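You operate a simulated robot arm through the tools that you are given. There is no shell and no other tool. Be economical: measure what you need, move in short steps, check, and stop when the job is done.

You are at the controls of a simulated robot arm. One attempt, no reset.

TASK
Set the three numbered sliders as the marks on the purple board show.
Fine: the board is in the cream box on the rails: open the lid to read it, leave the board in and close it again.

The check looks at the end state, three seconds after you hand in, the way a careful person would. Anything else that was tipped, shoved, dropped, spilled or broken makes it a failure. A push-on lid holds only when it is set on centred and level and pressed home; a screw cap is set on level and turned clockwise until tight.

THE ROBOT
A 6-joint arm with a two-finger parallel gripper, fixed in place. Base frame: the origin is at the foot of the arm, x ahead of it, y to its left, z up; the work surface is at about z = 0. Readings come in cm, rad, newtons and seconds.
With the tool pointing down near the work surface it reaches from about 14 to 58 cm from the base axis. Its first joint turns from -1.152 to 1.152 rad. Payload 2.1 kg.
The TCP is the grasp point between the finger pads, 3 cm short of the fingertips. In the tool frame z runs along the fingers and y along their closing line. Largest opening 9.4 cm; finger width 2.8, thickness 1; the body of the gripper, 5 by 9.6 cm, starts 5.5 cm behind the TCP.
Orientation is that of the tool frame in the base frame, as a unit quaternion [w, x, y, z]. With the fingers straight down and closing along the base's y, the tool's x points along the base's -x, its y along +y and its z along -z.

THE INTERFACE
- The arm moves only by the tool arm_command. Its argument "moves" is a list that holds one entry, the list of rows, each a list of 7 numbers: the shift along the tool's x, y, z in cm, then the turn, a rotation vector about the tool's x, y, z in rad, then the gripper command, from -1 (shut) to 1 (fully open), values between in proportion. In form: [[[dx, dy, dz, wx, wy, wz, hand], ...]]. A call has 1 to 10 rows; each row is the pose to reach, as a shift and turn from the pose commanded when the call began, along the tool's axes at that moment. A row lasts 0.2 s, in which the tool goes at most 5 cm and 0.15 rad; a call with a longer step from one row to the next is refused whole, and so is a gripper value outside its range. Where a pose cannot be reached the arm comes as near as it can. A force on the tool above 50 N (or 10 N above the force at the start of the call, whichever is more), or a blocked arm, ends the call early, and 0.2 s more pass. The fingers move at their own pace (about 7.2 cm/s each) and stop on an object; they squeeze with about 31 N. The grip force told is the motor's: it shows also when the fingers shut on nothing. Time passes only in rows, and 0.2 s behind the last, so rows that repeat a pose let the fingers close. The reply holds the time, the measured pose of the TCP, the force on the tool along the base axes, the opening and the grip force, in the units named above and with some noise, with the torque about the TCP (base axes, N m) and any sound that the robot's microphone picked up, and new pictures: "show" is both (left out), scene, wrist or none.
- Cameras (640 x 400 px; columns grow to the right, rows downward): "scene" is fixed at [5.06, -36.34, 49.51]; the picture's right is [0.83, -0.56, 0.00], its down [-0.27, -0.39, -0.88] and it looks along [0.49, 0.73, -0.47] (base axes); focal length 317 px, centre (320, 200). "wrist" rides on the gripper at [7.6, 1.4, -10.2] in the tool frame; the picture's right is [-0.18, 0.98, 0.00], its down [-0.75, -0.14, -0.64] and it looks along [-0.63, -0.12, 0.77] (tool axes); focal length 243 px, centre (320, 200). There is no depth. A picture from a camera that has moved, and an enlarged one, comes with that camera's place and axes in the base frame and with its lens.
- enlarge(camera, box): a new picture of the part [left, top, right, bottom] of that camera's present view, enlarged. The clock stands still meanwhile.
- sign_off(): hands the job in; it is judged then, once.

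Work in short steps. Places have to be worked out from the pictures, the camera data and where the tool is seen: move nearer, look again, correct. Check each grasp and each placing, and mend what went wrong. You have 120 turns and 200 pictures in all, those below and enlarged ones among them. Open the gripper and draw the arm clear of the work before you hand the job in, unless the task says otherwise; then end with one line.

The tools are called after ">>>" as a command line: name --argument value ..., lists and objects as JSON in quotes. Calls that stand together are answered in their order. arm_command: Moves the arm, as the interface text tells. Its arguments: {"type":"object","properties":{"moves":{"type":"array"},"show":{"type":"string","enum":["both","scene","wrist","none"]}},"required":["moves"]} The other tools are called the same way: enlarge (camera, box) takes an enlarged picture of a part of a camera's view; sign_off () hands the job in.

At the start:

```text
time: 0.0
ee_pos: [30.79, 8.49, 31.84]
ee_rot: [0.001, 0.0, 1.0, -0.001]
ft_force: [-0.2, 0.2, -0.3]
moment: [0.0, -0.01, 0.02]
width: 9.4
grasp_force: 0.0
```

scene: 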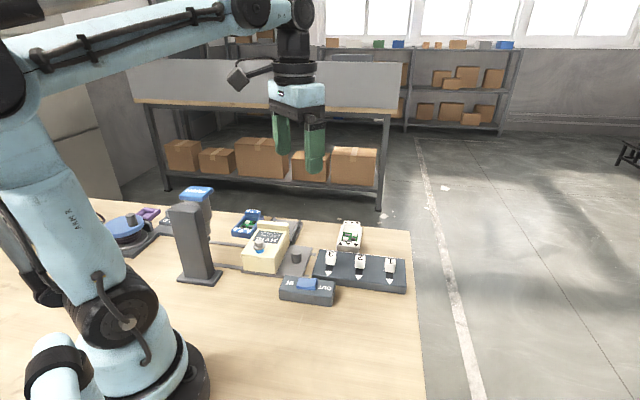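
wrist: 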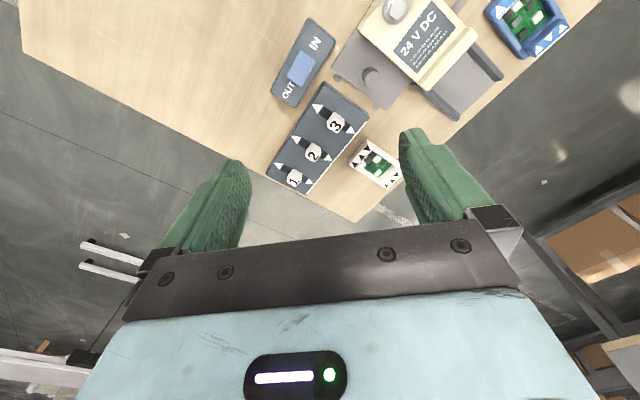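

The scene shows a cream box (24 V DC) on rails, a slider panel with 1, 2, 3, and other small boxes. I'll enlarge to look at the details first.

>>> enlarge --camera "scene" --box '[220, 200, 420, 310]'

>>> enlarge --camera "wrist" --box '[250, 0, 590, 220]'

>>> enlarge --camera "scene" --box '[80, 180, 280, 300]'

```text
3.20 times, centred on (320, 255) of scene
camera zoom: at [5.06, -36.34, 49.51], right [0.83, -0.56, 0.0], down [-0.27, -0.39, -0.88], along [0.49, 0.73, -0.47], focal length 1014 px, centre (320, 24)
```

zoom: 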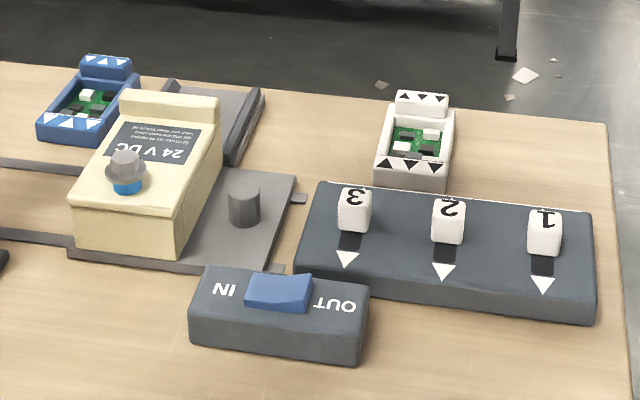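

```text
1.82 times, centred on (420, 110) of wrist
camera zoom: at [23.11, 9.89, 42.15], right [0.18, 0.98, 0.0], down [0.75, -0.14, 0.64], along [0.63, -0.12, -0.77], focal length 441 px, centre (138, 364)
```

zoom: 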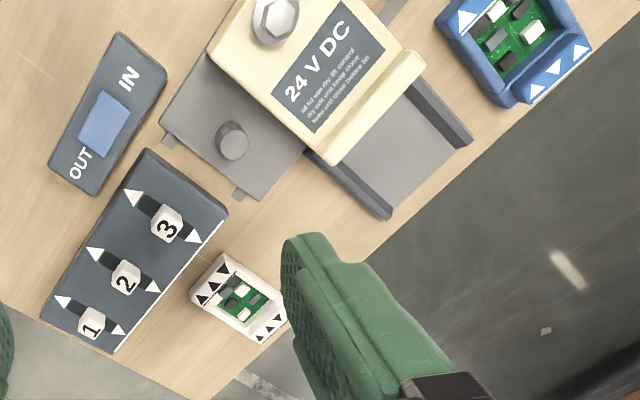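

```text
3.20 times, centred on (180, 240) of scene
camera zoom: at [5.06, -36.34, 49.51], right [0.83, -0.56, 0.0], down [-0.27, -0.39, -0.88], along [0.49, 0.73, -0.47], focal length 1014 px, centre (768, 72)
```

zoom: 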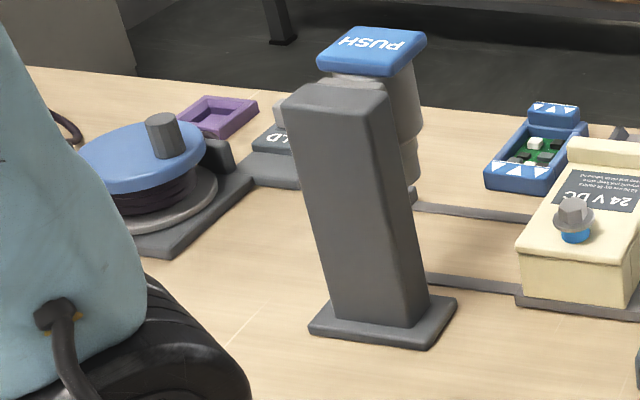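

I'll back up the tool to bring the wrist camera over the box and the left part of the table.

>>> arm_command --moves '[[[4, 2, 0, 0, 0, 0, 1], [8, 5, 0, 0, 0, 0, 1], [11, 7, 0, 0, 0, 0, 1], [11, 7, 0, 0, 0, 0, 1]]]' --show "wrist"

```text
time: 1.0
ee_pos: [19.84, 15.48, 31.88]
ee_rot: [0.0, 0.0, 1.0, 0.0]
ft_force: [-0.4, -0.7, -0.3]
moment: [0.0, -0.01, -0.01]
width: 9.39
grasp_force: 0.0
camera wrist: at [12.13, 16.87, 42.06], right [0.18, 0.98, 0.0], down [0.75, -0.14, 0.64], along [0.63, -0.12, -0.77], focal length 243 px, centre (320, 200)
```

wrist: 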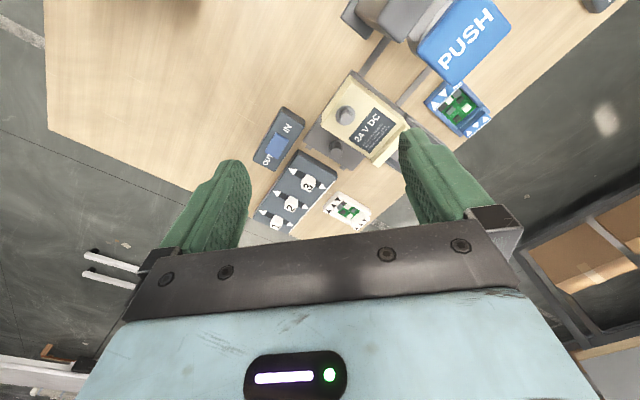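

>>> enlarge --camera "wrist" --box '[310, 60, 430, 180]'

>>> enlarge --camera "wrist" --box '[320, 0, 640, 140]'

```text
3.33 times, centred on (370, 120) of wrist
camera zoom: at [12.13, 16.87, 42.06], right [0.18, 0.98, 0.0], down [0.75, -0.14, 0.64], along [0.63, -0.12, -0.77], focal length 809 px, centre (153, 467)
```

zoom: 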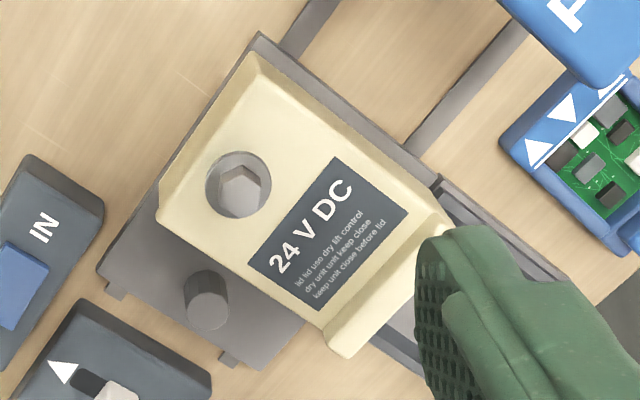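

```text
2.00 times, centred on (480, 70) of wrist
camera zoom: at [12.13, 16.87, 42.06], right [0.18, 0.98, 0.0], down [0.75, -0.14, 0.64], along [0.63, -0.12, -0.77], focal length 485 px, centre (0, 460)
```

zoom: 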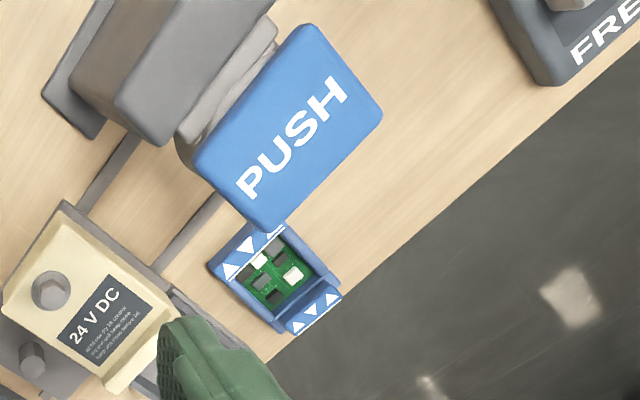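

The label text is only filler. I'll look at the left area (FREE/HOLD, crank, purple tray).

>>> arm_command --moves '[[[1, 4.5, 0, 0, 0, 0, 1], [3, 9, 0, 0, 0, 0, 1], [4, 12, 0, 0, 0, 0, 1], [4, 12, 0, 0, 0, 0, 1]]]' --show "wrist"

```text
time: 2.0
ee_pos: [15.93, 27.47, 31.81]
ee_rot: [0.0, 0.001, 1.0, 0.0]
ft_force: [0.9, 0.7, 0.2]
moment: [0.0, 0.0, -0.02]
width: 9.42
grasp_force: 0.0
camera wrist: at [8.17, 28.84, 42.03], right [0.18, 0.98, 0.0], down [0.75, -0.14, 0.64], along [0.63, -0.12, -0.77], focal length 243 px, centre (320, 200)
```

wrist: 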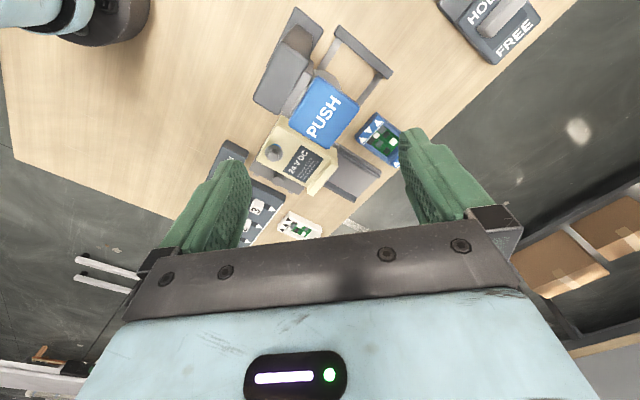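

>>> enlarge --camera "scene" --box '[235, 215, 315, 280]'

>>> enlarge --camera "wrist" --box '[200, 0, 440, 220]'

```text
6.15 times, centred on (275, 248) of scene
camera zoom: at [5.06, -36.33, 49.51], right [0.83, -0.56, 0.0], down [-0.27, -0.39, -0.88], along [0.49, 0.73, -0.47], focal length 1950 px, centre (597, -92)
```

zoom: 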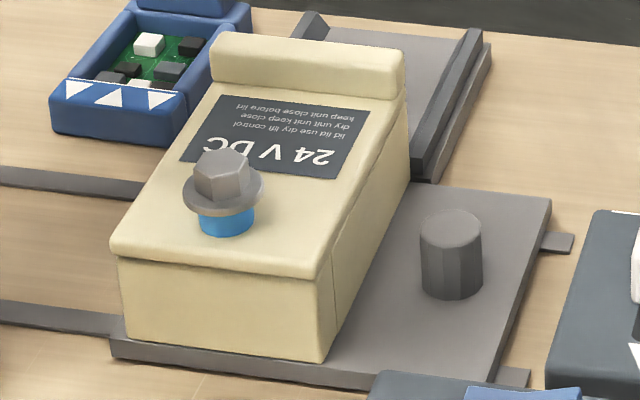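

```text
1.82 times, centred on (320, 110) of wrist
camera zoom: at [8.17, 28.84, 42.03], right [0.18, 0.98, 0.0], down [0.75, -0.14, 0.64], along [0.63, -0.12, -0.77], focal length 441 px, centre (320, 364)
```

zoom: 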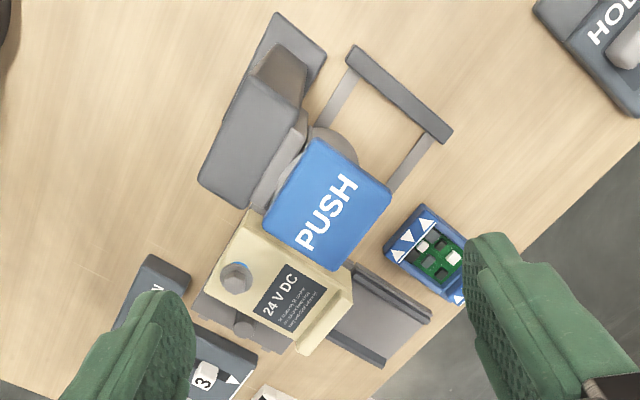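

Rails run along (-0.7, +0.7) and lead the carriage under the PUSH press; the box's long axis is along (0.7, 0.7). I'll take a closer look at the box and bolt from lower down.

>>> arm_command --moves '[[[-2, -4.5, 0, 0, 0, 0, 1], [-4, -9, 0, 0, 0, 0, 1], [-5, -13, 2, 0, 0, 0, 1], [-5, -15, 6, 0, 0, 0, 1], [-5, -15, 10, 0, 0, 0, 1], [-5, -15, 10, 0, 0, 0, 1]]]' --show "wrist"

>>> enlarge --camera "wrist" --box '[240, 0, 440, 160]'

```text
time: 3.4
ee_pos: [20.75, 12.3, 21.78]
ee_rot: [0.0, 0.0, 1.0, 0.0]
ft_force: [1.2, -0.1, 0.0]
moment: [0.01, -0.03, 0.0]
width: 9.39
grasp_force: 0.1
camera wrist: at [13.05, 13.72, 32.05], right [0.18, 0.98, 0.0], down [0.75, -0.14, 0.64], along [0.63, -0.12, -0.77], focal length 243 px, centre (320, 200)
```

wrist: 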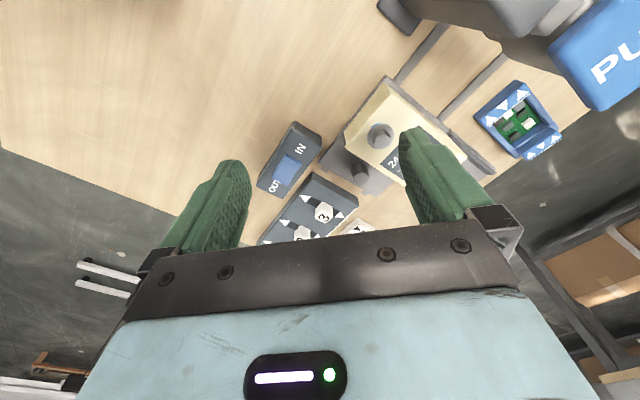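

```text
2.50 times, centred on (340, 80) of wrist
camera zoom: at [13.05, 13.72, 32.05], right [0.18, 0.98, 0.0], down [0.75, -0.14, 0.64], along [0.63, -0.12, -0.77], focal length 606 px, centre (270, 500)
```

zoom: 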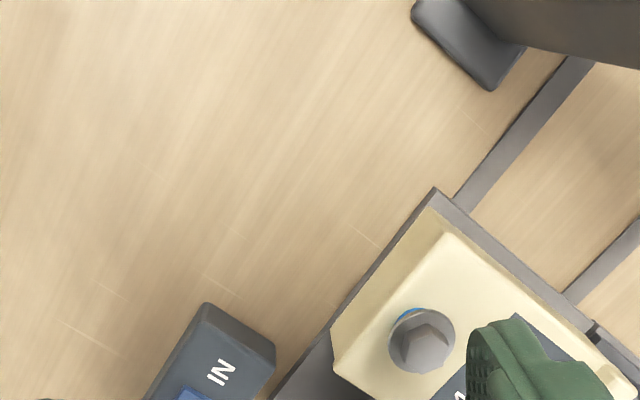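

I'll rotate the tool about 135° so the camera looks at the box's carriage-knob side, while moving to about (35, 12).

>>> arm_command --moves '[[[-2, 0, 0, 0, 0, -0.15, 1], [-4, 0, 0, 0, 0, -0.3, 1], [-6, 0, 0, 0, 0, -0.45, 1], [-8, 0, 0, 0, 0, -0.6, 1], [-10, 0, 0, 0, 0, -0.75, 1], [-12, 0, 0, 0, 0, -0.9, 1], [-14, 0, 0, 0, 0, -1.05, 1], [-14, 0, 0, 0, 0, -1.2, 1], [-14, 0, 0, 0, 0, -1.35, 1], [-14, 0, 0, 0, 0, -1.5, 1]]]' --show "none"

>>> arm_command --moves '[[[0, 0, 0, 0, 0, -0.15, 1], [0, 0, 0, 0, 0, -0.3, 1], [0, 0, 0, 0, 0, -0.45, 1], [0, 0, 2, 0, 0, -0.6, 1], [0, 0, 4, 0, 0, -0.75, 1], [0, 0, 6, 0, 0, -0.856, 1], [0, 0, 6, 0, 0, -0.856, 1]]]' --show "wrist"

```text
time: 5.6
ee_pos: [34.81, 12.44, 21.88]
ee_rot: [0.0, -0.682, 0.731, 0.0]
ft_force: [0.1, 0.1, 1.0]
moment: [0.0, -0.01, -0.03]
width: 9.37
grasp_force: 0.1
```

```text
time: 7.2
ee_pos: [34.87, 12.51, 15.94]
ee_rot: [0.001, 0.924, -0.382, 0.0]
ft_force: [0.2, -0.8, -0.2]
moment: [-0.02, -0.01, 0.01]
width: 9.42
grasp_force: 0.1
camera wrist: at [39.15, 6.16, 26.16], right [-0.82, -0.57, 0.0], down [-0.43, 0.63, 0.64], along [-0.36, 0.53, -0.77], focal length 243 px, centre (320, 200)
```

wrist: 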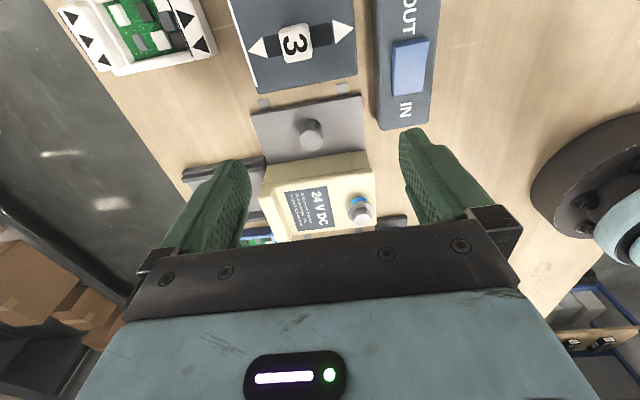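

>>> enlarge --camera "wrist" --box '[180, 80, 420, 250]'

```text
2.35 times, centred on (300, 165) of wrist
camera zoom: at [39.15, 6.16, 26.16], right [-0.82, -0.57, 0.0], down [-0.43, 0.63, 0.64], along [-0.36, 0.53, -0.77], focal length 571 px, centre (367, 282)
```

zoom: 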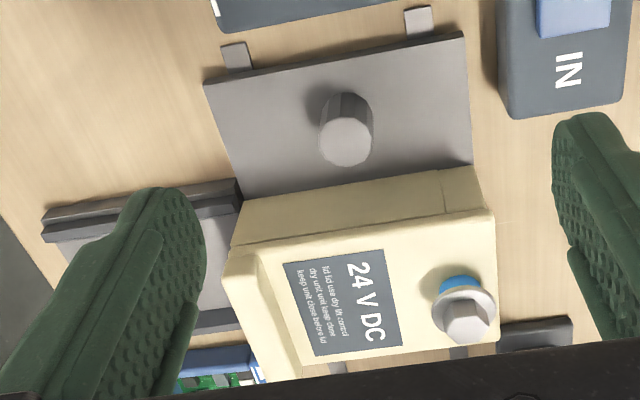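

I judge the bolt head at about (25.6, 18.0), top z ≈ 7.5. I move above it, fingers closing along the box's long axis, to line up.

>>> arm_command --moves '[[[-4, 1, 0, 0, 0, 0, 1], [-8, 2, 0, 0, 0, 0, 0.3], [-10.4, 2.7, 0, 0, 0, 0, 0.0], [-10.4, 2.7, 2, 0, 0, 0, 0.0], [-10.4, 2.7, 2, 0, 0, 0, 0.0]]]' --show "both"

>>> enlarge --camera "scene" --box '[210, 190, 330, 280]'

```text
time: 8.4
ee_pos: [25.55, 17.88, 13.9]
ee_rot: [0.0, 0.924, -0.383, 0.0]
ft_force: [0.4, -0.5, 0.2]
moment: [0.0, 0.02, 0.01]
width: 4.71
grasp_force: 0.0
camera wrist: at [29.85, 11.55, 24.09], right [-0.83, -0.56, 0.0], down [-0.43, 0.63, 0.64], along [-0.36, 0.53, -0.77], focal length 243 px, centre (320, 200)
```

scene: 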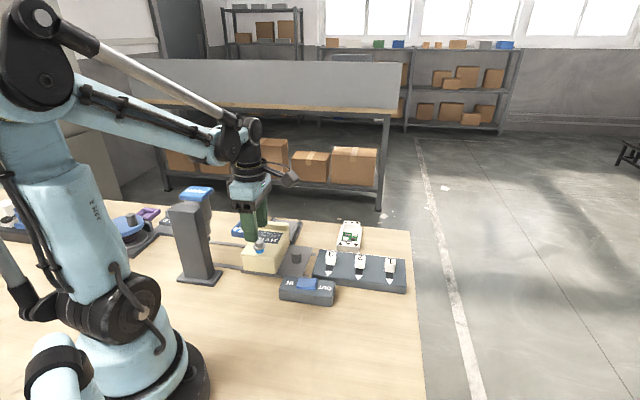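
wrist: 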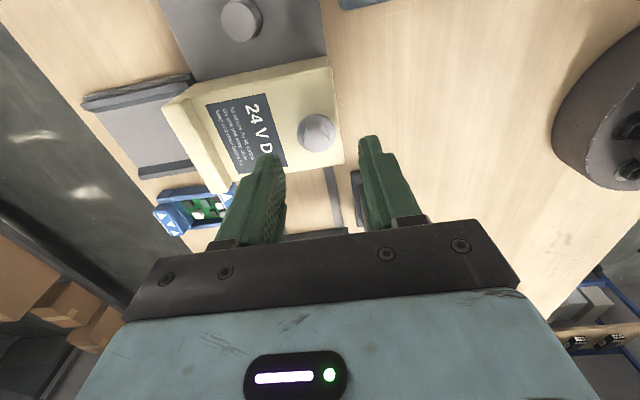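

```text
4.44 times, centred on (270, 235) of scene
camera zoom: at [5.06, -36.33, 49.51], right [0.83, -0.56, 0.0], down [-0.27, -0.39, -0.88], along [0.49, 0.73, -0.47], focal length 1409 px, centre (542, 44)
```

zoom: 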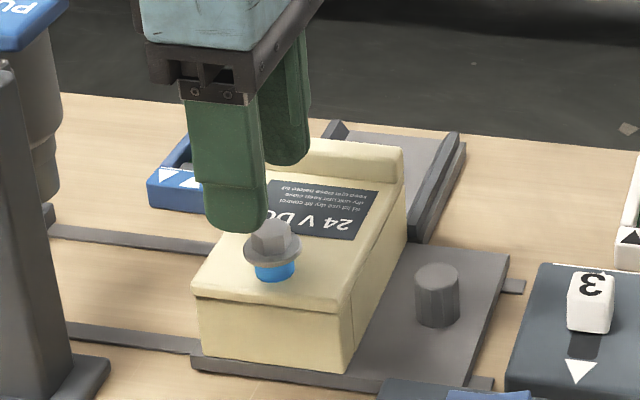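

Bolt is centred between the fingers. Lower until the tips flank the head.

>>> arm_command --moves '[[[0, 0, 2, 0, 0, 0, 0], [0, 0, 3.5, 0, 0, 0, 0], [0, 0, 3.5, 0, 0, 0, 0]]]' --show "none"

>>> enlarge --camera "scene" --box '[220, 200, 320, 280]'

>>> enlarge --camera "wrist" --box '[200, 40, 440, 240]'

```text
time: 9.2
ee_pos: [25.47, 17.94, 10.36]
ee_rot: [0.0, 0.924, -0.383, 0.001]
ft_force: [0.0, -0.2, -0.1]
moment: [0.02, 0.03, 0.0]
width: 4.67
grasp_force: 0.0
```

```text
5.00 times, centred on (270, 240) of scene
camera zoom: at [5.06, -36.34, 49.51], right [0.83, -0.56, 0.0], down [-0.27, -0.39, -0.88], along [0.49, 0.73, -0.47], focal length 1585 px, centre (570, 0)
```

zoom: 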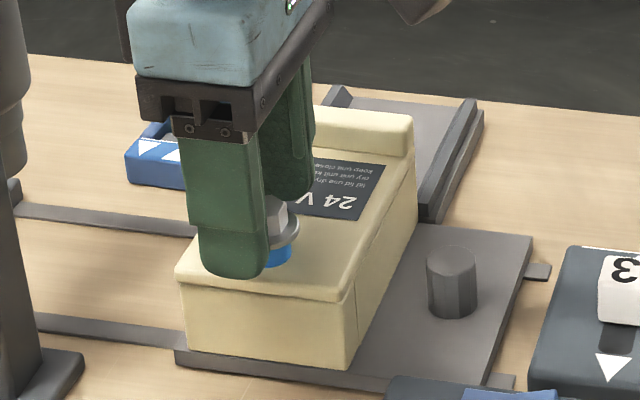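

```text
2.00 times, centred on (320, 140) of wrist
camera zoom: at [29.85, 11.56, 20.63], right [-0.83, -0.56, 0.0], down [-0.43, 0.63, 0.64], along [-0.36, 0.53, -0.77], focal length 485 px, centre (320, 320)
```

zoom: 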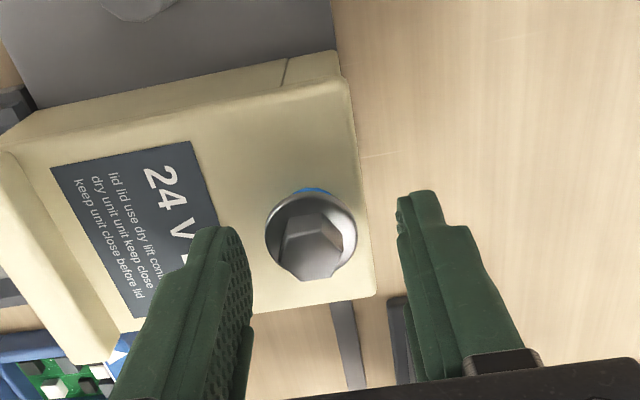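

Head is between the tips. Shift 0.3 along tool x, lower 0.3, and close gently to see the grip width.

>>> arm_command --moves '[[[0.3, 0, 0.3, 0, 0, 0, 0], [0.3, 0, 0.3, 0, 0, 0, -0.5], [0.3, 0, 0.3, 0, 0, 0, -1], [0.3, 0, 0.3, 0, 0, 0, -1]]]' --show "none"

>>> enlarge --camera "wrist" --box '[200, 40, 440, 240]'

>>> enlarge --camera "scene" --box '[220, 200, 320, 280]'

```text
time: 10.2
ee_pos: [25.72, 17.79, 10.05]
ee_rot: [0.001, 0.924, -0.383, 0.001]
ft_force: [0.5, 0.8, -0.4]
moment: [0.07, 0.05, -0.05]
width: 2.79
grasp_force: 45.4
```

```text
2.00 times, centred on (320, 140) of wrist
camera zoom: at [30.07, 11.37, 20.32], right [-0.83, -0.56, 0.0], down [-0.43, 0.63, 0.64], along [-0.36, 0.53, -0.77], focal length 485 px, centre (320, 320)
```

zoom: 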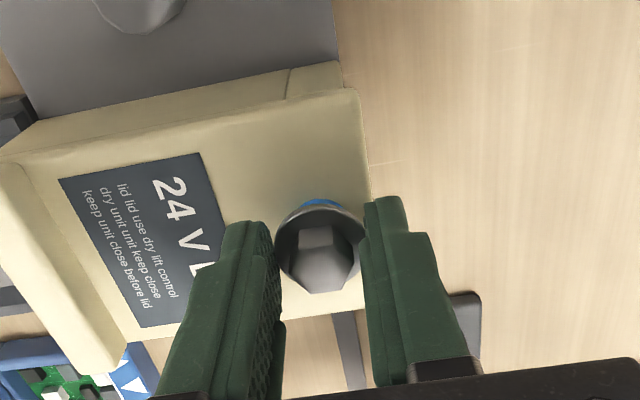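

```text
5.00 times, centred on (270, 240) of scene
camera zoom: at [5.06, -36.34, 49.51], right [0.83, -0.56, 0.0], down [-0.27, -0.39, -0.88], along [0.49, 0.73, -0.47], focal length 1585 px, centre (570, 0)
```

zoom: 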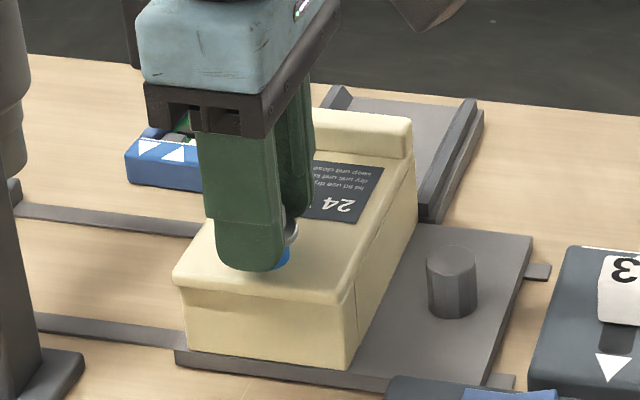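

Gripped on the 2.8 cm flange. Now a very small test lift to feel whether bolt/lid yields.

>>> arm_command --moves '[[[0, 0, -0.2, 0, 0, 0, -1], [0, 0, -0.4, 0, 0, 0, -1], [0, 0, -0.4, 0, 0, 0, -1]]]' --show "none"

>>> enlarge --camera "scene" --box '[220, 200, 320, 280]'

```text
time: 11.0
ee_pos: [25.77, 17.7, 10.53]
ee_rot: [0.0, 0.924, -0.384, -0.001]
ft_force: [-3.2, 4.1, -30.0]
moment: [0.02, -0.06, 0.01]
width: 2.8
grasp_force: 45.0
```

```text
5.00 times, centred on (270, 240) of scene
camera zoom: at [5.07, -36.33, 49.52], right [0.83, -0.56, 0.0], down [-0.27, -0.39, -0.88], along [0.49, 0.73, -0.47], focal length 1585 px, centre (570, 0)
```

zoom: 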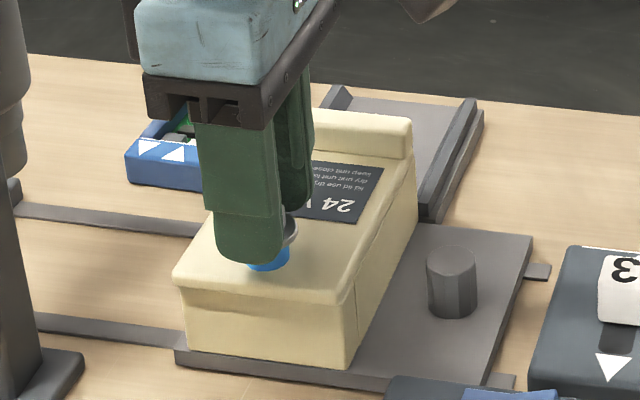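

It resists lifting (30 N), so it isn't a free pull. I lower back and test a small turn.

>>> arm_command --moves '[[[0, 0, 0.45, 0, 0, 0, -1], [0, 0, 0.45, 0, 0, -0.1, -1], [0, 0, 0.45, 0, 0, -0.2, -1], [0, 0, 0.45, 0, 0, -0.2, -1]]]' --show "none"

>>> enlarge --camera "wrist" --box '[200, 40, 440, 240]'

```text
time: 12.0
ee_pos: [25.86, 17.62, 10.02]
ee_rot: [-0.001, 0.958, -0.288, 0.0]
ft_force: [1.2, 0.6, -0.8]
moment: [-0.1, -0.34, 0.09]
width: 2.75
grasp_force: 44.7
```

```text
2.00 times, centred on (320, 140) of wrist
camera zoom: at [31.26, 12.31, 20.34], right [-0.7, -0.72, 0.0], down [-0.55, 0.53, 0.64], along [-0.46, 0.45, -0.77], focal length 485 px, centre (320, 320)
```

zoom: 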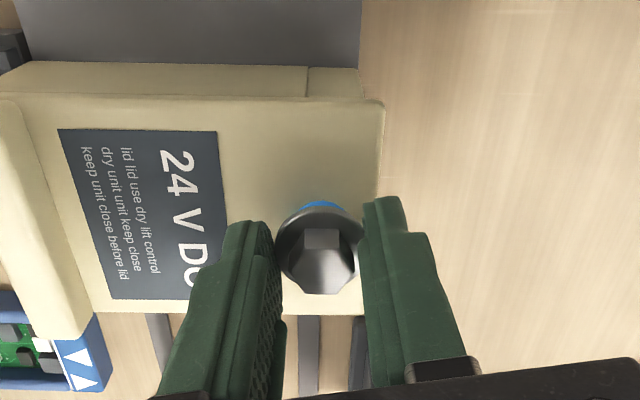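

The head turns along with very little torque. I'll keep turning counter-clockwise and watch the force and blue band.

>>> arm_command --moves '[[[0, 0, 0, 0, 0, -0.15, -1], [0, 0, 0, 0, 0, -0.3, -1], [0, 0, 0, 0, 0, -0.45, -1], [0, 0, 0, 0, 0, -0.6, -1], [0, 0, 0, 0, 0, -0.75, -1], [0, 0, 0, 0, 0, -0.9, -1], [0, 0, 0, 0, 0, -0.9, -1]]]' --show "wrist"

>>> enlarge --camera "scene" --box '[220, 200, 320, 280]'

```text
time: 13.6
ee_pos: [25.79, 17.7, 9.99]
ee_rot: [-0.002, 0.988, 0.158, -0.001]
ft_force: [-2.2, 3.2, -0.1]
moment: [0.14, -0.01, 0.42]
width: 2.65
grasp_force: 45.0
camera wrist: at [33.35, 18.7, 20.35], right [0.13, -0.99, 0.0], down [-0.76, -0.1, 0.64], along [-0.64, -0.08, -0.77], focal length 243 px, centre (320, 200)
```

wrist: 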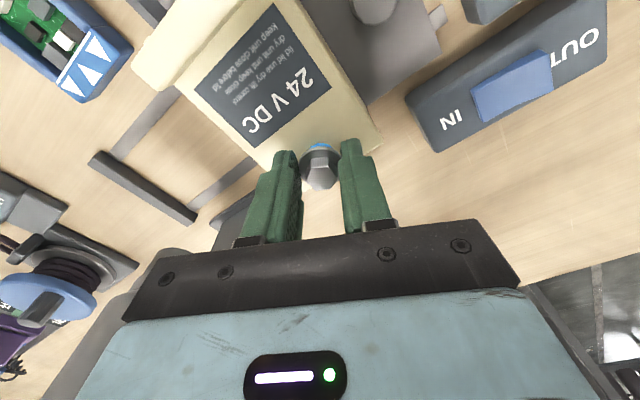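

```text
5.00 times, centred on (270, 240) of scene
camera zoom: at [5.06, -36.33, 49.51], right [0.83, -0.56, 0.0], down [-0.27, -0.39, -0.88], along [0.49, 0.73, -0.47], focal length 1585 px, centre (570, 0)
```

zoom: 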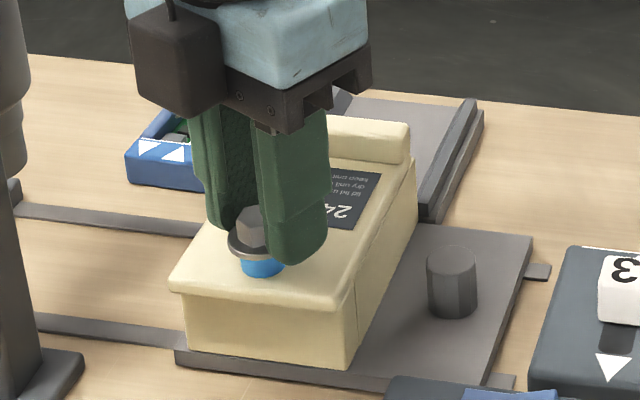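

The screw test is inconclusive (0.4 N·m, likely slipping). I test whether the lid slides along the box axis with a small push outward.

>>> arm_command --moves '[[[0.18, -0.09, 0, 0, 0, 0, -1], [0.36, -0.18, 0, 0, 0, 0, -1], [0.54, -0.27, 0, 0, 0, 0, -1], [0.54, -0.27, 0, 0, 0, 0, -1]]]' --show "none"

>>> enlarge --camera "scene" --box '[220, 200, 320, 280]'

```text
time: 14.6
ee_pos: [26.1, 18.09, 9.95]
ee_rot: [0.0, 0.988, 0.157, 0.0]
ft_force: [-2.7, 4.6, 0.0]
moment: [-0.04, 0.27, 0.62]
width: 2.66
grasp_force: 45.0
```

```text
5.00 times, centred on (270, 240) of scene
camera zoom: at [5.06, -36.33, 49.51], right [0.83, -0.56, 0.0], down [-0.27, -0.39, -0.88], along [0.49, 0.73, -0.47], focal length 1585 px, centre (570, 0)
```

zoom: 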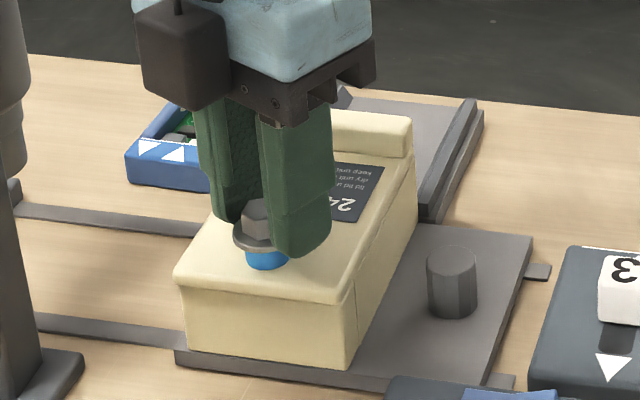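

The lid followed by ~0.4 cm with almost no force, so it slides. Continue sliding outward a bit and look.

>>> arm_command --moves '[[[0.36, -0.18, 0, 0, 0, 0, -1], [0.72, -0.36, 0, 0, 0, 0, -1], [1.08, -0.54, 0, 0, 0, 0, -1], [1.34, -0.68, 0, 0, 0, 0, -1], [1.34, -0.68, 0, 0, 0, 0, -1]]]' --show "none"

>>> enlarge --camera "scene" --box '[220, 200, 320, 280]'

```text
time: 15.8
ee_pos: [27.07, 18.99, 9.92]
ee_rot: [0.003, 0.988, 0.156, -0.005]
ft_force: [-21.7, -27.0, -0.6]
moment: [-0.65, 0.43, 0.33]
width: 2.64
grasp_force: 44.3
```

```text
5.00 times, centred on (270, 240) of scene
camera zoom: at [5.06, -36.34, 49.51], right [0.83, -0.56, 0.0], down [-0.27, -0.39, -0.88], along [0.49, 0.73, -0.47], focal length 1585 px, centre (570, 0)
```

zoom: 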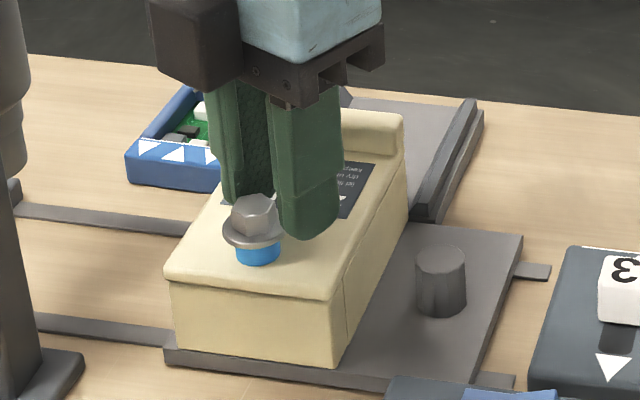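

No slide of the lid: 35 N resisted and the carriage shifted on the rails a little instead. I release and raise to look.

>>> arm_command --moves '[[[0, 0, 0, 0, 0, 0, 0], [0, 0, 0, 0, 0, 0, 0], [0, 0, -3, 0, 0, 0, 0], [0, 0, -6, 0, 0, 0, 0], [0, 0, -6, 0, 0, 0, 0]]]' --show "wrist"

>>> enlarge --camera "scene" --box '[210, 200, 310, 280]'

```text
time: 17.0
ee_pos: [27.18, 19.33, 16.15]
ee_rot: [0.0, 0.988, 0.156, 0.001]
ft_force: [-0.8, 0.0, 0.2]
moment: [-0.03, -0.01, -0.01]
width: 4.72
grasp_force: 0.0
camera wrist: at [34.85, 20.3, 26.4], right [0.13, -0.99, 0.0], down [-0.76, -0.1, 0.64], along [-0.64, -0.08, -0.77], focal length 243 px, centre (320, 200)
```

wrist: 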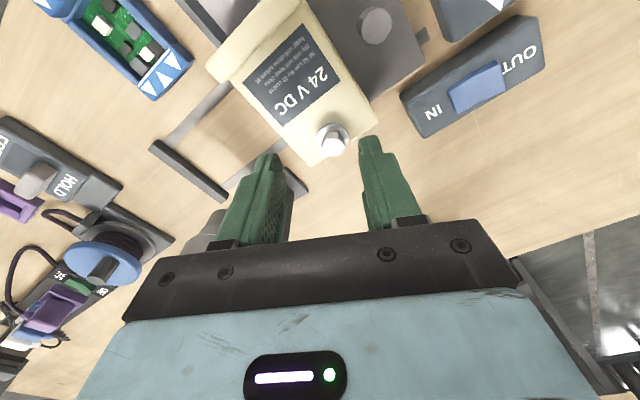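

```text
5.00 times, centred on (260, 240) of scene
camera zoom: at [5.06, -36.33, 49.51], right [0.83, -0.56, 0.0], down [-0.27, -0.39, -0.88], along [0.49, 0.73, -0.47], focal length 1585 px, centre (620, 0)
```

zoom: 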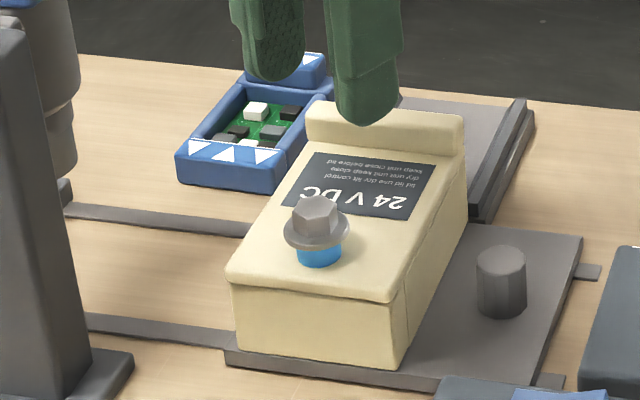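

>>> enlarge --camera "wrist" --box '[0, 100, 200, 380]'

>>> enlarge --camera "scene" --box '[0, 190, 200, 300]'

>>> enlarge --camera "wrist" --box '[140, 0, 440, 220]'

```text
1.43 times, centred on (100, 240) of wrist
camera zoom: at [34.85, 20.3, 26.4], right [0.13, -0.99, 0.0], down [-0.76, -0.1, 0.64], along [-0.64, -0.08, -0.77], focal length 347 px, centre (634, 143)
```

zoom: 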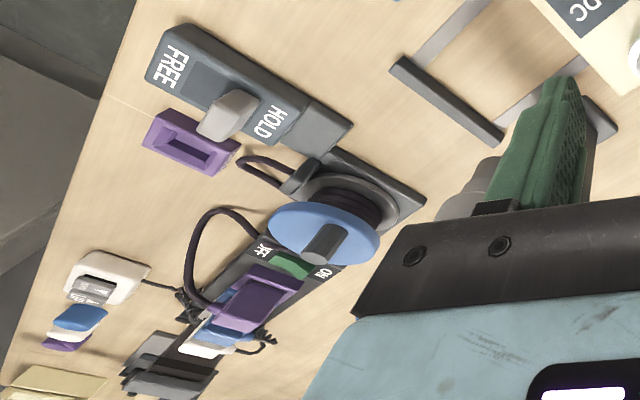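

```text
3.20 times, centred on (100, 245) of scene
camera zoom: at [5.06, -36.33, 49.51], right [0.83, -0.56, 0.0], down [-0.27, -0.39, -0.88], along [0.49, 0.73, -0.47], focal length 1014 px, centre (1024, 56)
```

zoom: 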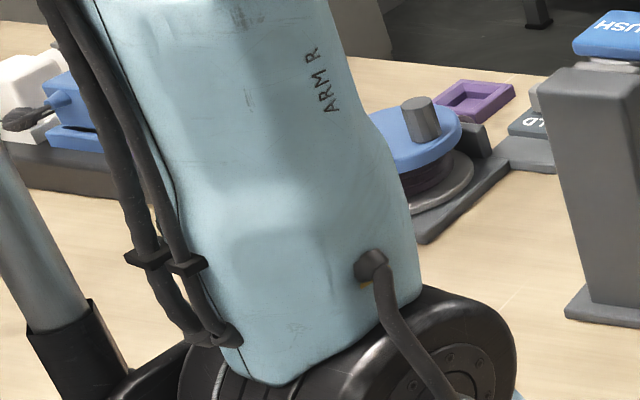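

```text
1.82 times, centred on (290, 110) of wrist
camera zoom: at [34.85, 20.3, 26.4], right [0.13, -0.99, 0.0], down [-0.76, -0.1, 0.64], along [-0.64, -0.08, -0.77], focal length 441 px, centre (374, 364)
```

zoom: 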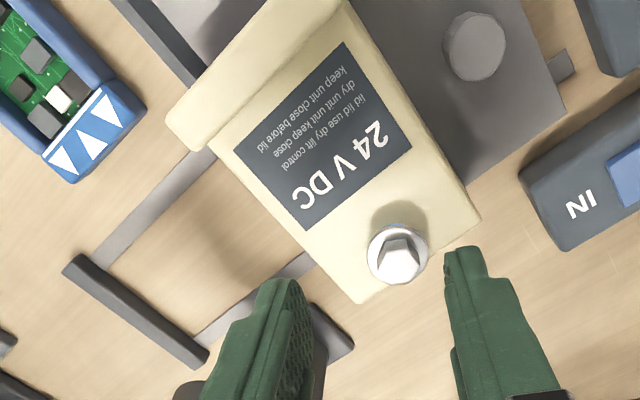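

The bolt head is unmoved. Next test: press it down with shut fingers; I position above it at (25.6, 18.3) and descend gently.

>>> arm_command --moves '[[[-1.78, 0.47, 0, 0, 0, 0, -1], [-1.78, 0.47, 0, 0, 0, 0, -1], [-1.78, 0.47, 3.5, 0, 0, 0, -1], [-1.78, 0.47, 4.5, 0, 0, 0, -1], [-1.78, 0.47, 5, 0, 0, 0, -1], [-1.78, 0.47, 5.2, 0, 0, 0, -1], [-1.78, 0.47, 5.4, 0, 0, 0, -1], [-1.78, 0.47, 5.6, 0, 0, 0, -1], [-1.78, 0.47, 5.6, 0, 0, 0, -1]]]' --show "none"

>>> enlarge --camera "scene" --box '[210, 200, 310, 280]'

```text
time: 18.1
ee_pos: [25.65, 18.23, 11.56]
ee_rot: [0.001, 0.987, 0.158, -0.003]
ft_force: [-3.4, 0.0, 12.7]
moment: [0.03, -0.04, -0.07]
width: 0.01
grasp_force: 30.9
stopped in row 5: the force on the tool passed its limit at 82 N (the readings are from after the stop); the commanded pose is now the measured one
```

```text
5.00 times, centred on (260, 240) of scene
camera zoom: at [5.06, -36.34, 49.51], right [0.83, -0.56, 0.0], down [-0.27, -0.39, -0.88], along [0.49, 0.73, -0.47], focal length 1585 px, centre (620, 0)
```

zoom: 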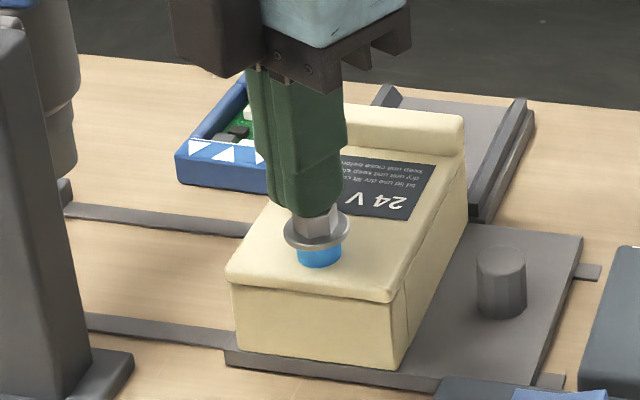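

The bolt doesn't sink (head top z ≈ 8.5). Next idea: it's a screw, so the hex must be gripped on its flats above the flange. I back off and view the hex orientation.

>>> arm_command --moves '[[[0, 0, -2, 0, 0, 0, -1], [1.5, 0, -3, 0, 0, 0, 0], [1.5, 0, -3, 0, 0, 0, 0], [1.5, 0, -3, 0, 0, 0, 0]]]' --show "none"

>>> enlarge --camera "wrist" --box '[260, 80, 400, 170]'

>>> enlarge --camera "scene" --box '[250, 230, 290, 260]'

```text
time: 19.1
ee_pos: [27.09, 18.66, 14.48]
ee_rot: [0.001, 0.988, 0.157, -0.002]
ft_force: [0.4, -0.9, 0.5]
moment: [0.01, 0.0, -0.02]
width: 4.71
grasp_force: 0.0
```

```text
4.44 times, centred on (330, 125) of wrist
camera zoom: at [34.72, 19.72, 24.82], right [0.13, -0.99, 0.0], down [-0.76, -0.1, 0.64], along [-0.64, -0.08, -0.76], focal length 1078 px, centre (276, 533)
```

zoom: 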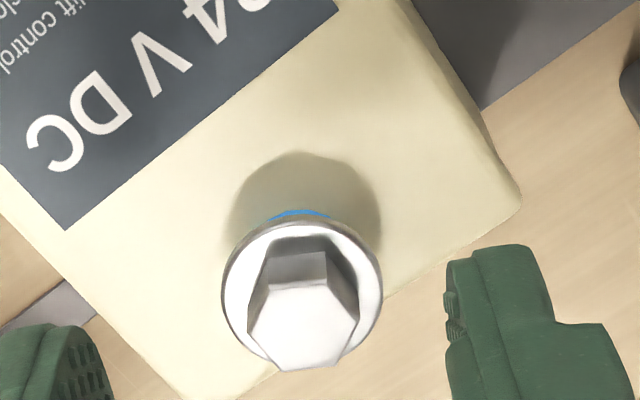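

```text
13.33 times, centred on (270, 245) of scene
camera zoom: at [5.06, -36.33, 49.51], right [0.83, -0.56, 0.0], down [-0.27, -0.39, -0.88], along [0.49, 0.73, -0.47], focal length 4226 px, centre (987, -400)
```

zoom: 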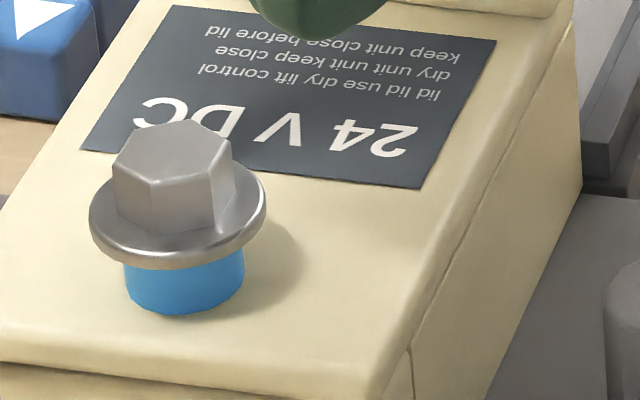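

Hex vertices currently lie along the closing line. I turn +0.52 rad, lower to hex level (TCP z ≈ 10.7) and grip on the flats.

>>> arm_command --moves '[[[-1.49, 0.1, 0, 0, 0, 0.15, 0], [-1.49, 0.1, 0, 0, 0, 0.3, 0], [-1.49, 0.1, 0, 0, 0, 0.45, 0], [-1.49, 0.1, 2, 0, 0, 0.52, 0], [-1.49, 0.1, 3.75, 0, 0, 0.52, 0], [-1.49, 0.1, 3.75, 0, 0, 0.52, -1], [-1.49, 0.1, 3.75, 0, 0, 0.52, -1], [-1.49, 0.1, 3.75, 0, 0, 0.52, -1]]]' --show "none"

>>> enlarge --camera "wrist" --box '[220, 80, 420, 200]'

```text
time: 20.9
ee_pos: [25.75, 17.97, 10.85]
ee_rot: [0.001, 0.995, -0.103, -0.002]
ft_force: [-1.4, -1.6, -1.1]
moment: [0.16, -0.14, -0.25]
width: 1.78
grasp_force: 45.0
```

```text
3.20 times, centred on (320, 140) of wrist
camera zoom: at [32.88, 15.14, 21.11], right [-0.38, -0.92, 0.0], down [-0.71, 0.29, 0.64], along [-0.6, 0.24, -0.77], focal length 776 px, centre (320, 392)
```

zoom: 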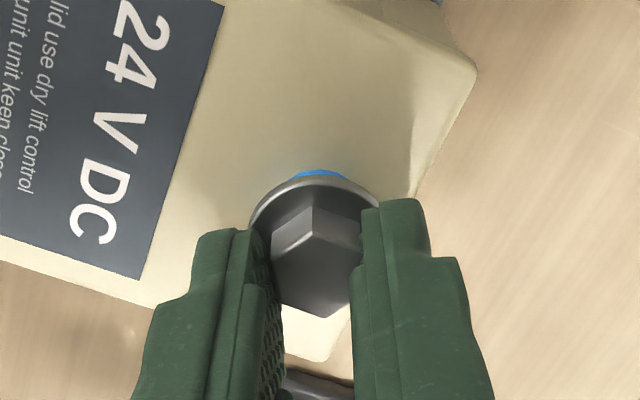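

Good grip on the flats (1.78 cm). Turn counter-clockwise and watch torque.

>>> arm_command --moves '[[[0, 0, 0, 0, 0, -0.12, -1], [0, 0, 0, 0, 0, -0.24, -1], [0, 0, 0, 0, 0, -0.36, -1], [0, 0, 0, 0, 0, -0.48, -1], [0, 0, 0, 0, 0, -0.6, -1], [0, 0, 0, 0, 0, -0.6, -1]]]' --show "none"

>>> enlarge --camera "wrist" --box '[220, 80, 420, 200]'

>>> enlarge --camera "scene" --box '[210, 200, 310, 280]'

```text
time: 22.3
ee_pos: [25.63, 18.09, 10.75]
ee_rot: [0.0, 0.98, 0.197, -0.002]
ft_force: [0.4, -6.0, 4.4]
moment: [-0.07, -0.24, -0.06]
width: 1.67
grasp_force: 45.1
```

```text
3.20 times, centred on (320, 140) of wrist
camera zoom: at [33.23, 19.81, 21.1], right [0.21, -0.98, 0.0], down [-0.75, -0.16, 0.64], along [-0.63, -0.14, -0.76], focal length 776 px, centre (320, 392)
```

zoom: 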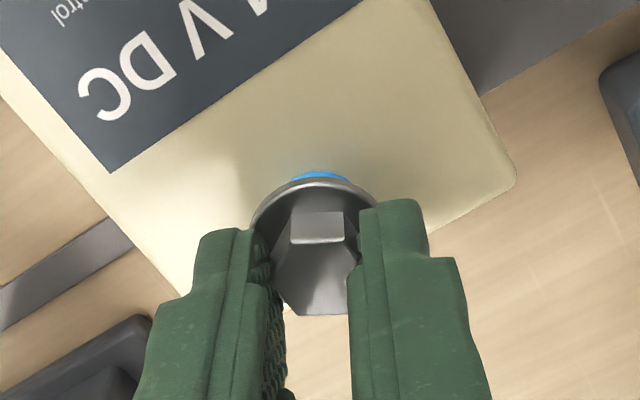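

```text
5.00 times, centred on (260, 240) of scene
camera zoom: at [5.06, -36.34, 49.51], right [0.83, -0.56, 0.0], down [-0.27, -0.39, -0.88], along [0.49, 0.73, -0.47], focal length 1585 px, centre (620, 0)
```

zoom: 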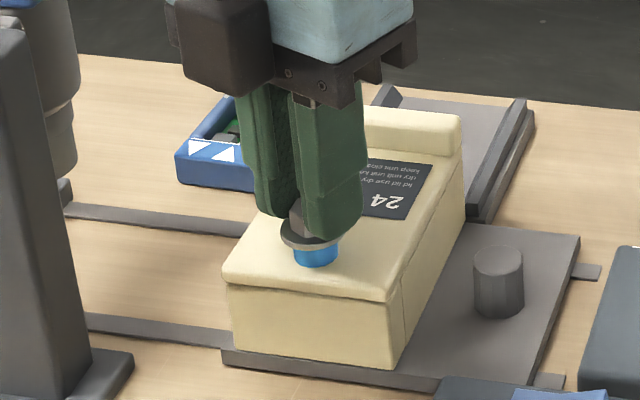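

The hex did not turn with the fingers: the pin is not a screw, so it seems to need the PUSH press. I release, and go to the carriage knob at about (33.6, 15.8).

>>> arm_command --moves '[[[0, 0, 0, 0, 0, 0, 0], [0, 0, 0, 0, 0, 0, 0], [0, 0, -3, 0, 0, 0.1, 0], [1, 1, -4, 0, 0, 0.25, 0], [3, 2.5, -4, 0, 0, 0.4, 0], [4.5, 4, -4, 0, 0, 0.55, 0], [6.4, 5.17, -4, 0, 0, 0.7, 0], [6.4, 5.17, -4, 0, 0, 0.85, 0], [6.4, 5.17, -4, 0, 0, 1.0, 0], [6.4, 5.17, -4, 0, 0, 1.15, 0]]]' --show "wrist"

```text
time: 24.5
ee_pos: [33.61, 15.73, 14.81]
ee_rot: [0.001, 0.929, -0.37, -0.001]
ft_force: [0.7, 0.5, -0.4]
moment: [-0.02, 0.0, 0.01]
width: 4.73
grasp_force: 0.0
camera wrist: at [38.08, 9.61, 25.12], right [-0.81, -0.59, 0.0], down [-0.45, 0.62, 0.64], along [-0.38, 0.52, -0.77], focal length 243 px, centre (320, 200)
```

wrist: 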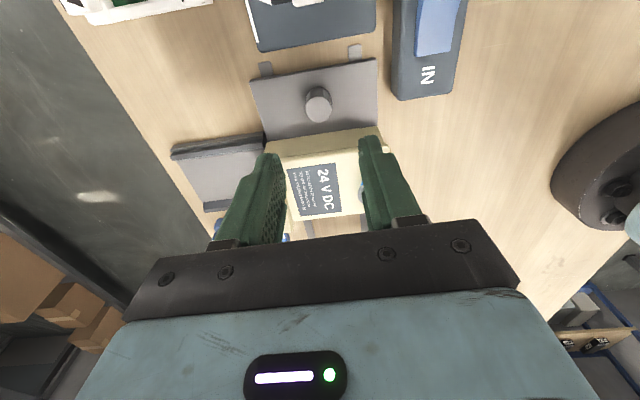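

Knob at roughly (34.1, 15.2). Shift and descend partway, then check.

>>> arm_command --moves '[[[0.7, 0, 2, 0, 0, 0, 0], [0.7, 0, 5, 0, 0, 0, 0], [0.7, 0, 5, 0, 0, 0, 0]]]' --show "wrist"

>>> enlarge --camera "scene" --box '[230, 200, 330, 280]'

```text
time: 25.3
ee_pos: [34.01, 15.43, 9.74]
ee_rot: [0.001, 0.93, -0.369, -0.002]
ft_force: [-0.2, 0.1, 0.3]
moment: [-0.01, 0.01, 0.01]
width: 4.72
grasp_force: 0.1
camera wrist: at [38.49, 9.19, 20.03], right [-0.81, -0.59, 0.0], down [-0.45, 0.62, 0.64], along [-0.38, 0.52, -0.77], focal length 243 px, centre (320, 200)
```

wrist: 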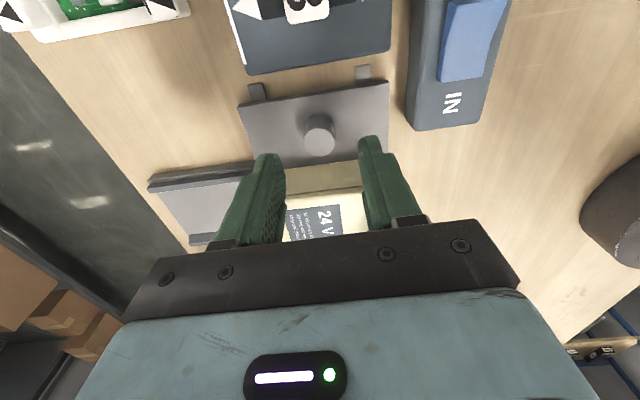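

```text
5.00 times, centred on (280, 240) of scene
camera zoom: at [5.06, -36.34, 49.51], right [0.83, -0.56, 0.0], down [-0.27, -0.39, -0.88], along [0.49, 0.73, -0.47], focal length 1585 px, centre (520, 0)
```

zoom: 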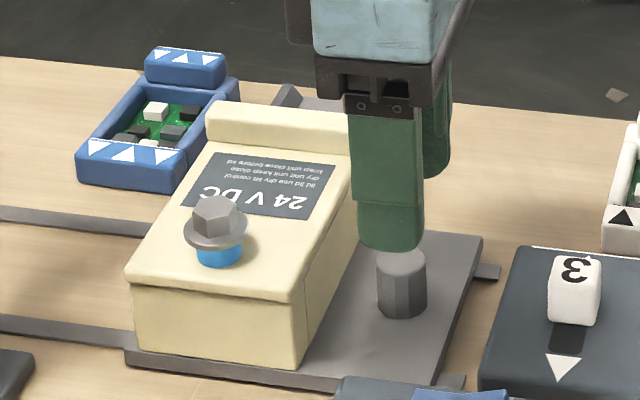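

>>> arm_command --moves '[[[0.4, 0.1, 2, 0, 0, 0, 0], [0.4, 0.1, 3.9, 0, 0, 0, 0], [0.4, 0.1, 3.9, 0, 0, 0, -1], [0.4, 0.1, 3.9, 0, 0, 0, -1], [0.4, 0.1, 3.9, 0, 0, 0, -1]]]' --show "scene"

```text
time: 26.5
ee_pos: [34.32, 15.21, 5.83]
ee_rot: [-0.002, 0.93, -0.368, 0.0]
ft_force: [20.0, 18.3, -11.2]
moment: [0.67, 0.34, -0.28]
width: 2.36
grasp_force: 45.1
```

scene: 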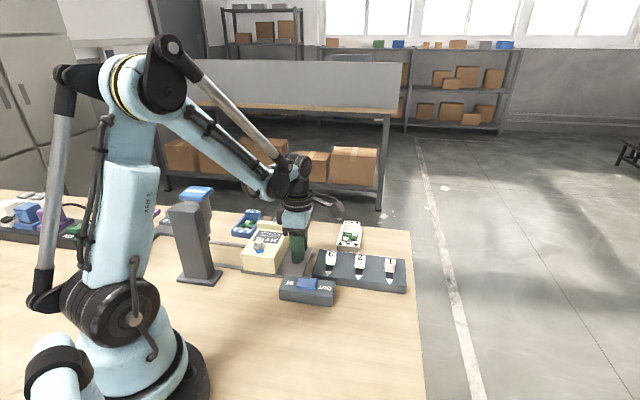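

Gripped; a lateral 27 N says I'm ~0.3 cm off along the box axis. I relieve that and slide the carriage 3 cm toward the press.

>>> arm_command --moves '[[[0, -0.3, -0.1, 0, 0, 0, -1], [-1, -0.35, -0.1, 0, 0, 0, -1], [-2, -0.4, -0.1, 0, 0, 0, -1], [-3, -0.45, -0.1, 0, 0, 0, -1], [-3, -0.45, -0.1, 0, 0, 0, -1]]]' --show "none"

>>> enlarge --camera "scene" --box '[160, 170, 340, 300]'

```text
time: 27.7
ee_pos: [32.35, 17.17, 5.97]
ee_rot: [0.006, 0.93, -0.369, -0.003]
ft_force: [-19.7, -19.4, -30.0]
moment: [-0.69, -0.1, 0.41]
width: 2.33
grasp_force: 45.0
```

```text
3.08 times, centred on (250, 235) of scene
camera zoom: at [5.07, -36.33, 49.52], right [0.83, -0.56, 0.0], down [-0.27, -0.39, -0.88], along [0.49, 0.73, -0.47], focal length 975 px, centre (535, 92)
```

zoom: 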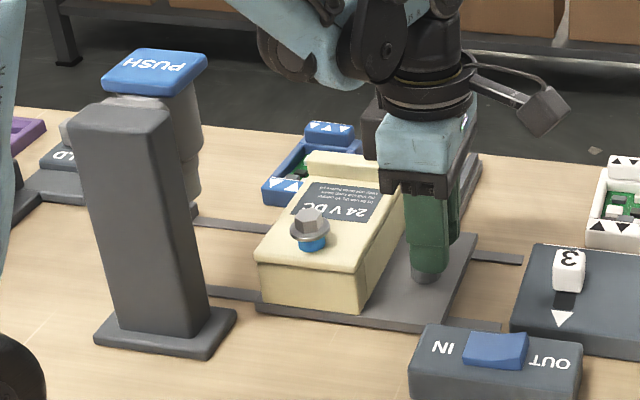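

It slides well. I relax the lateral/vertical load and go on 8 cm.

>>> arm_command --moves '[[[0, 0.22, 0.12, 0, 0, 0, -1], [-1.5, 0.18, 0.12, 0, 0, 0, -1], [-3, 0.14, 0.12, 0, 0, 0, -1], [-4.5, 0.1, 0.12, 0, 0, 0, -1], [-6, 0.05, 0.12, 0, 0, 0, -1], [-7, 0.02, 0.12, 0, 0, 0, -1], [-8, 0, 0.12, 0, 0, 0, -1], [-8, 0, 0.12, 0, 0, 0, -1]]]' --show "none"

>>> enlarge --camera "scene" --box '[150, 170, 310, 290]'

```text
time: 29.5
ee_pos: [26.55, 22.9, 5.88]
ee_rot: [0.001, 0.93, -0.368, -0.001]
ft_force: [-2.2, -1.0, 13.0]
moment: [0.09, -0.08, 0.07]
width: 2.35
grasp_force: 45.5
```

```text
3.33 times, centred on (230, 230) of scene
camera zoom: at [5.06, -36.34, 49.51], right [0.83, -0.56, 0.0], down [-0.27, -0.39, -0.88], along [0.49, 0.73, -0.47], focal length 1056 px, centre (620, 100)
```

zoom: 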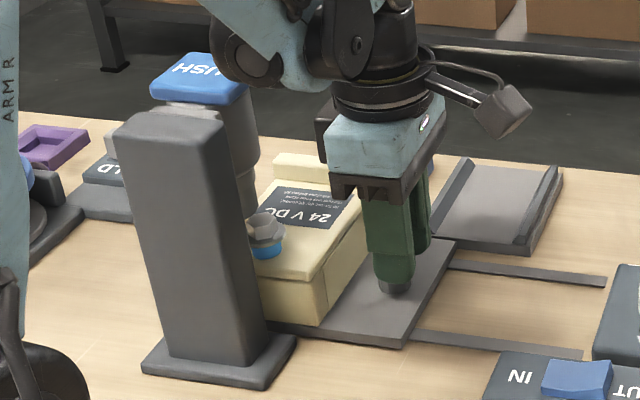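

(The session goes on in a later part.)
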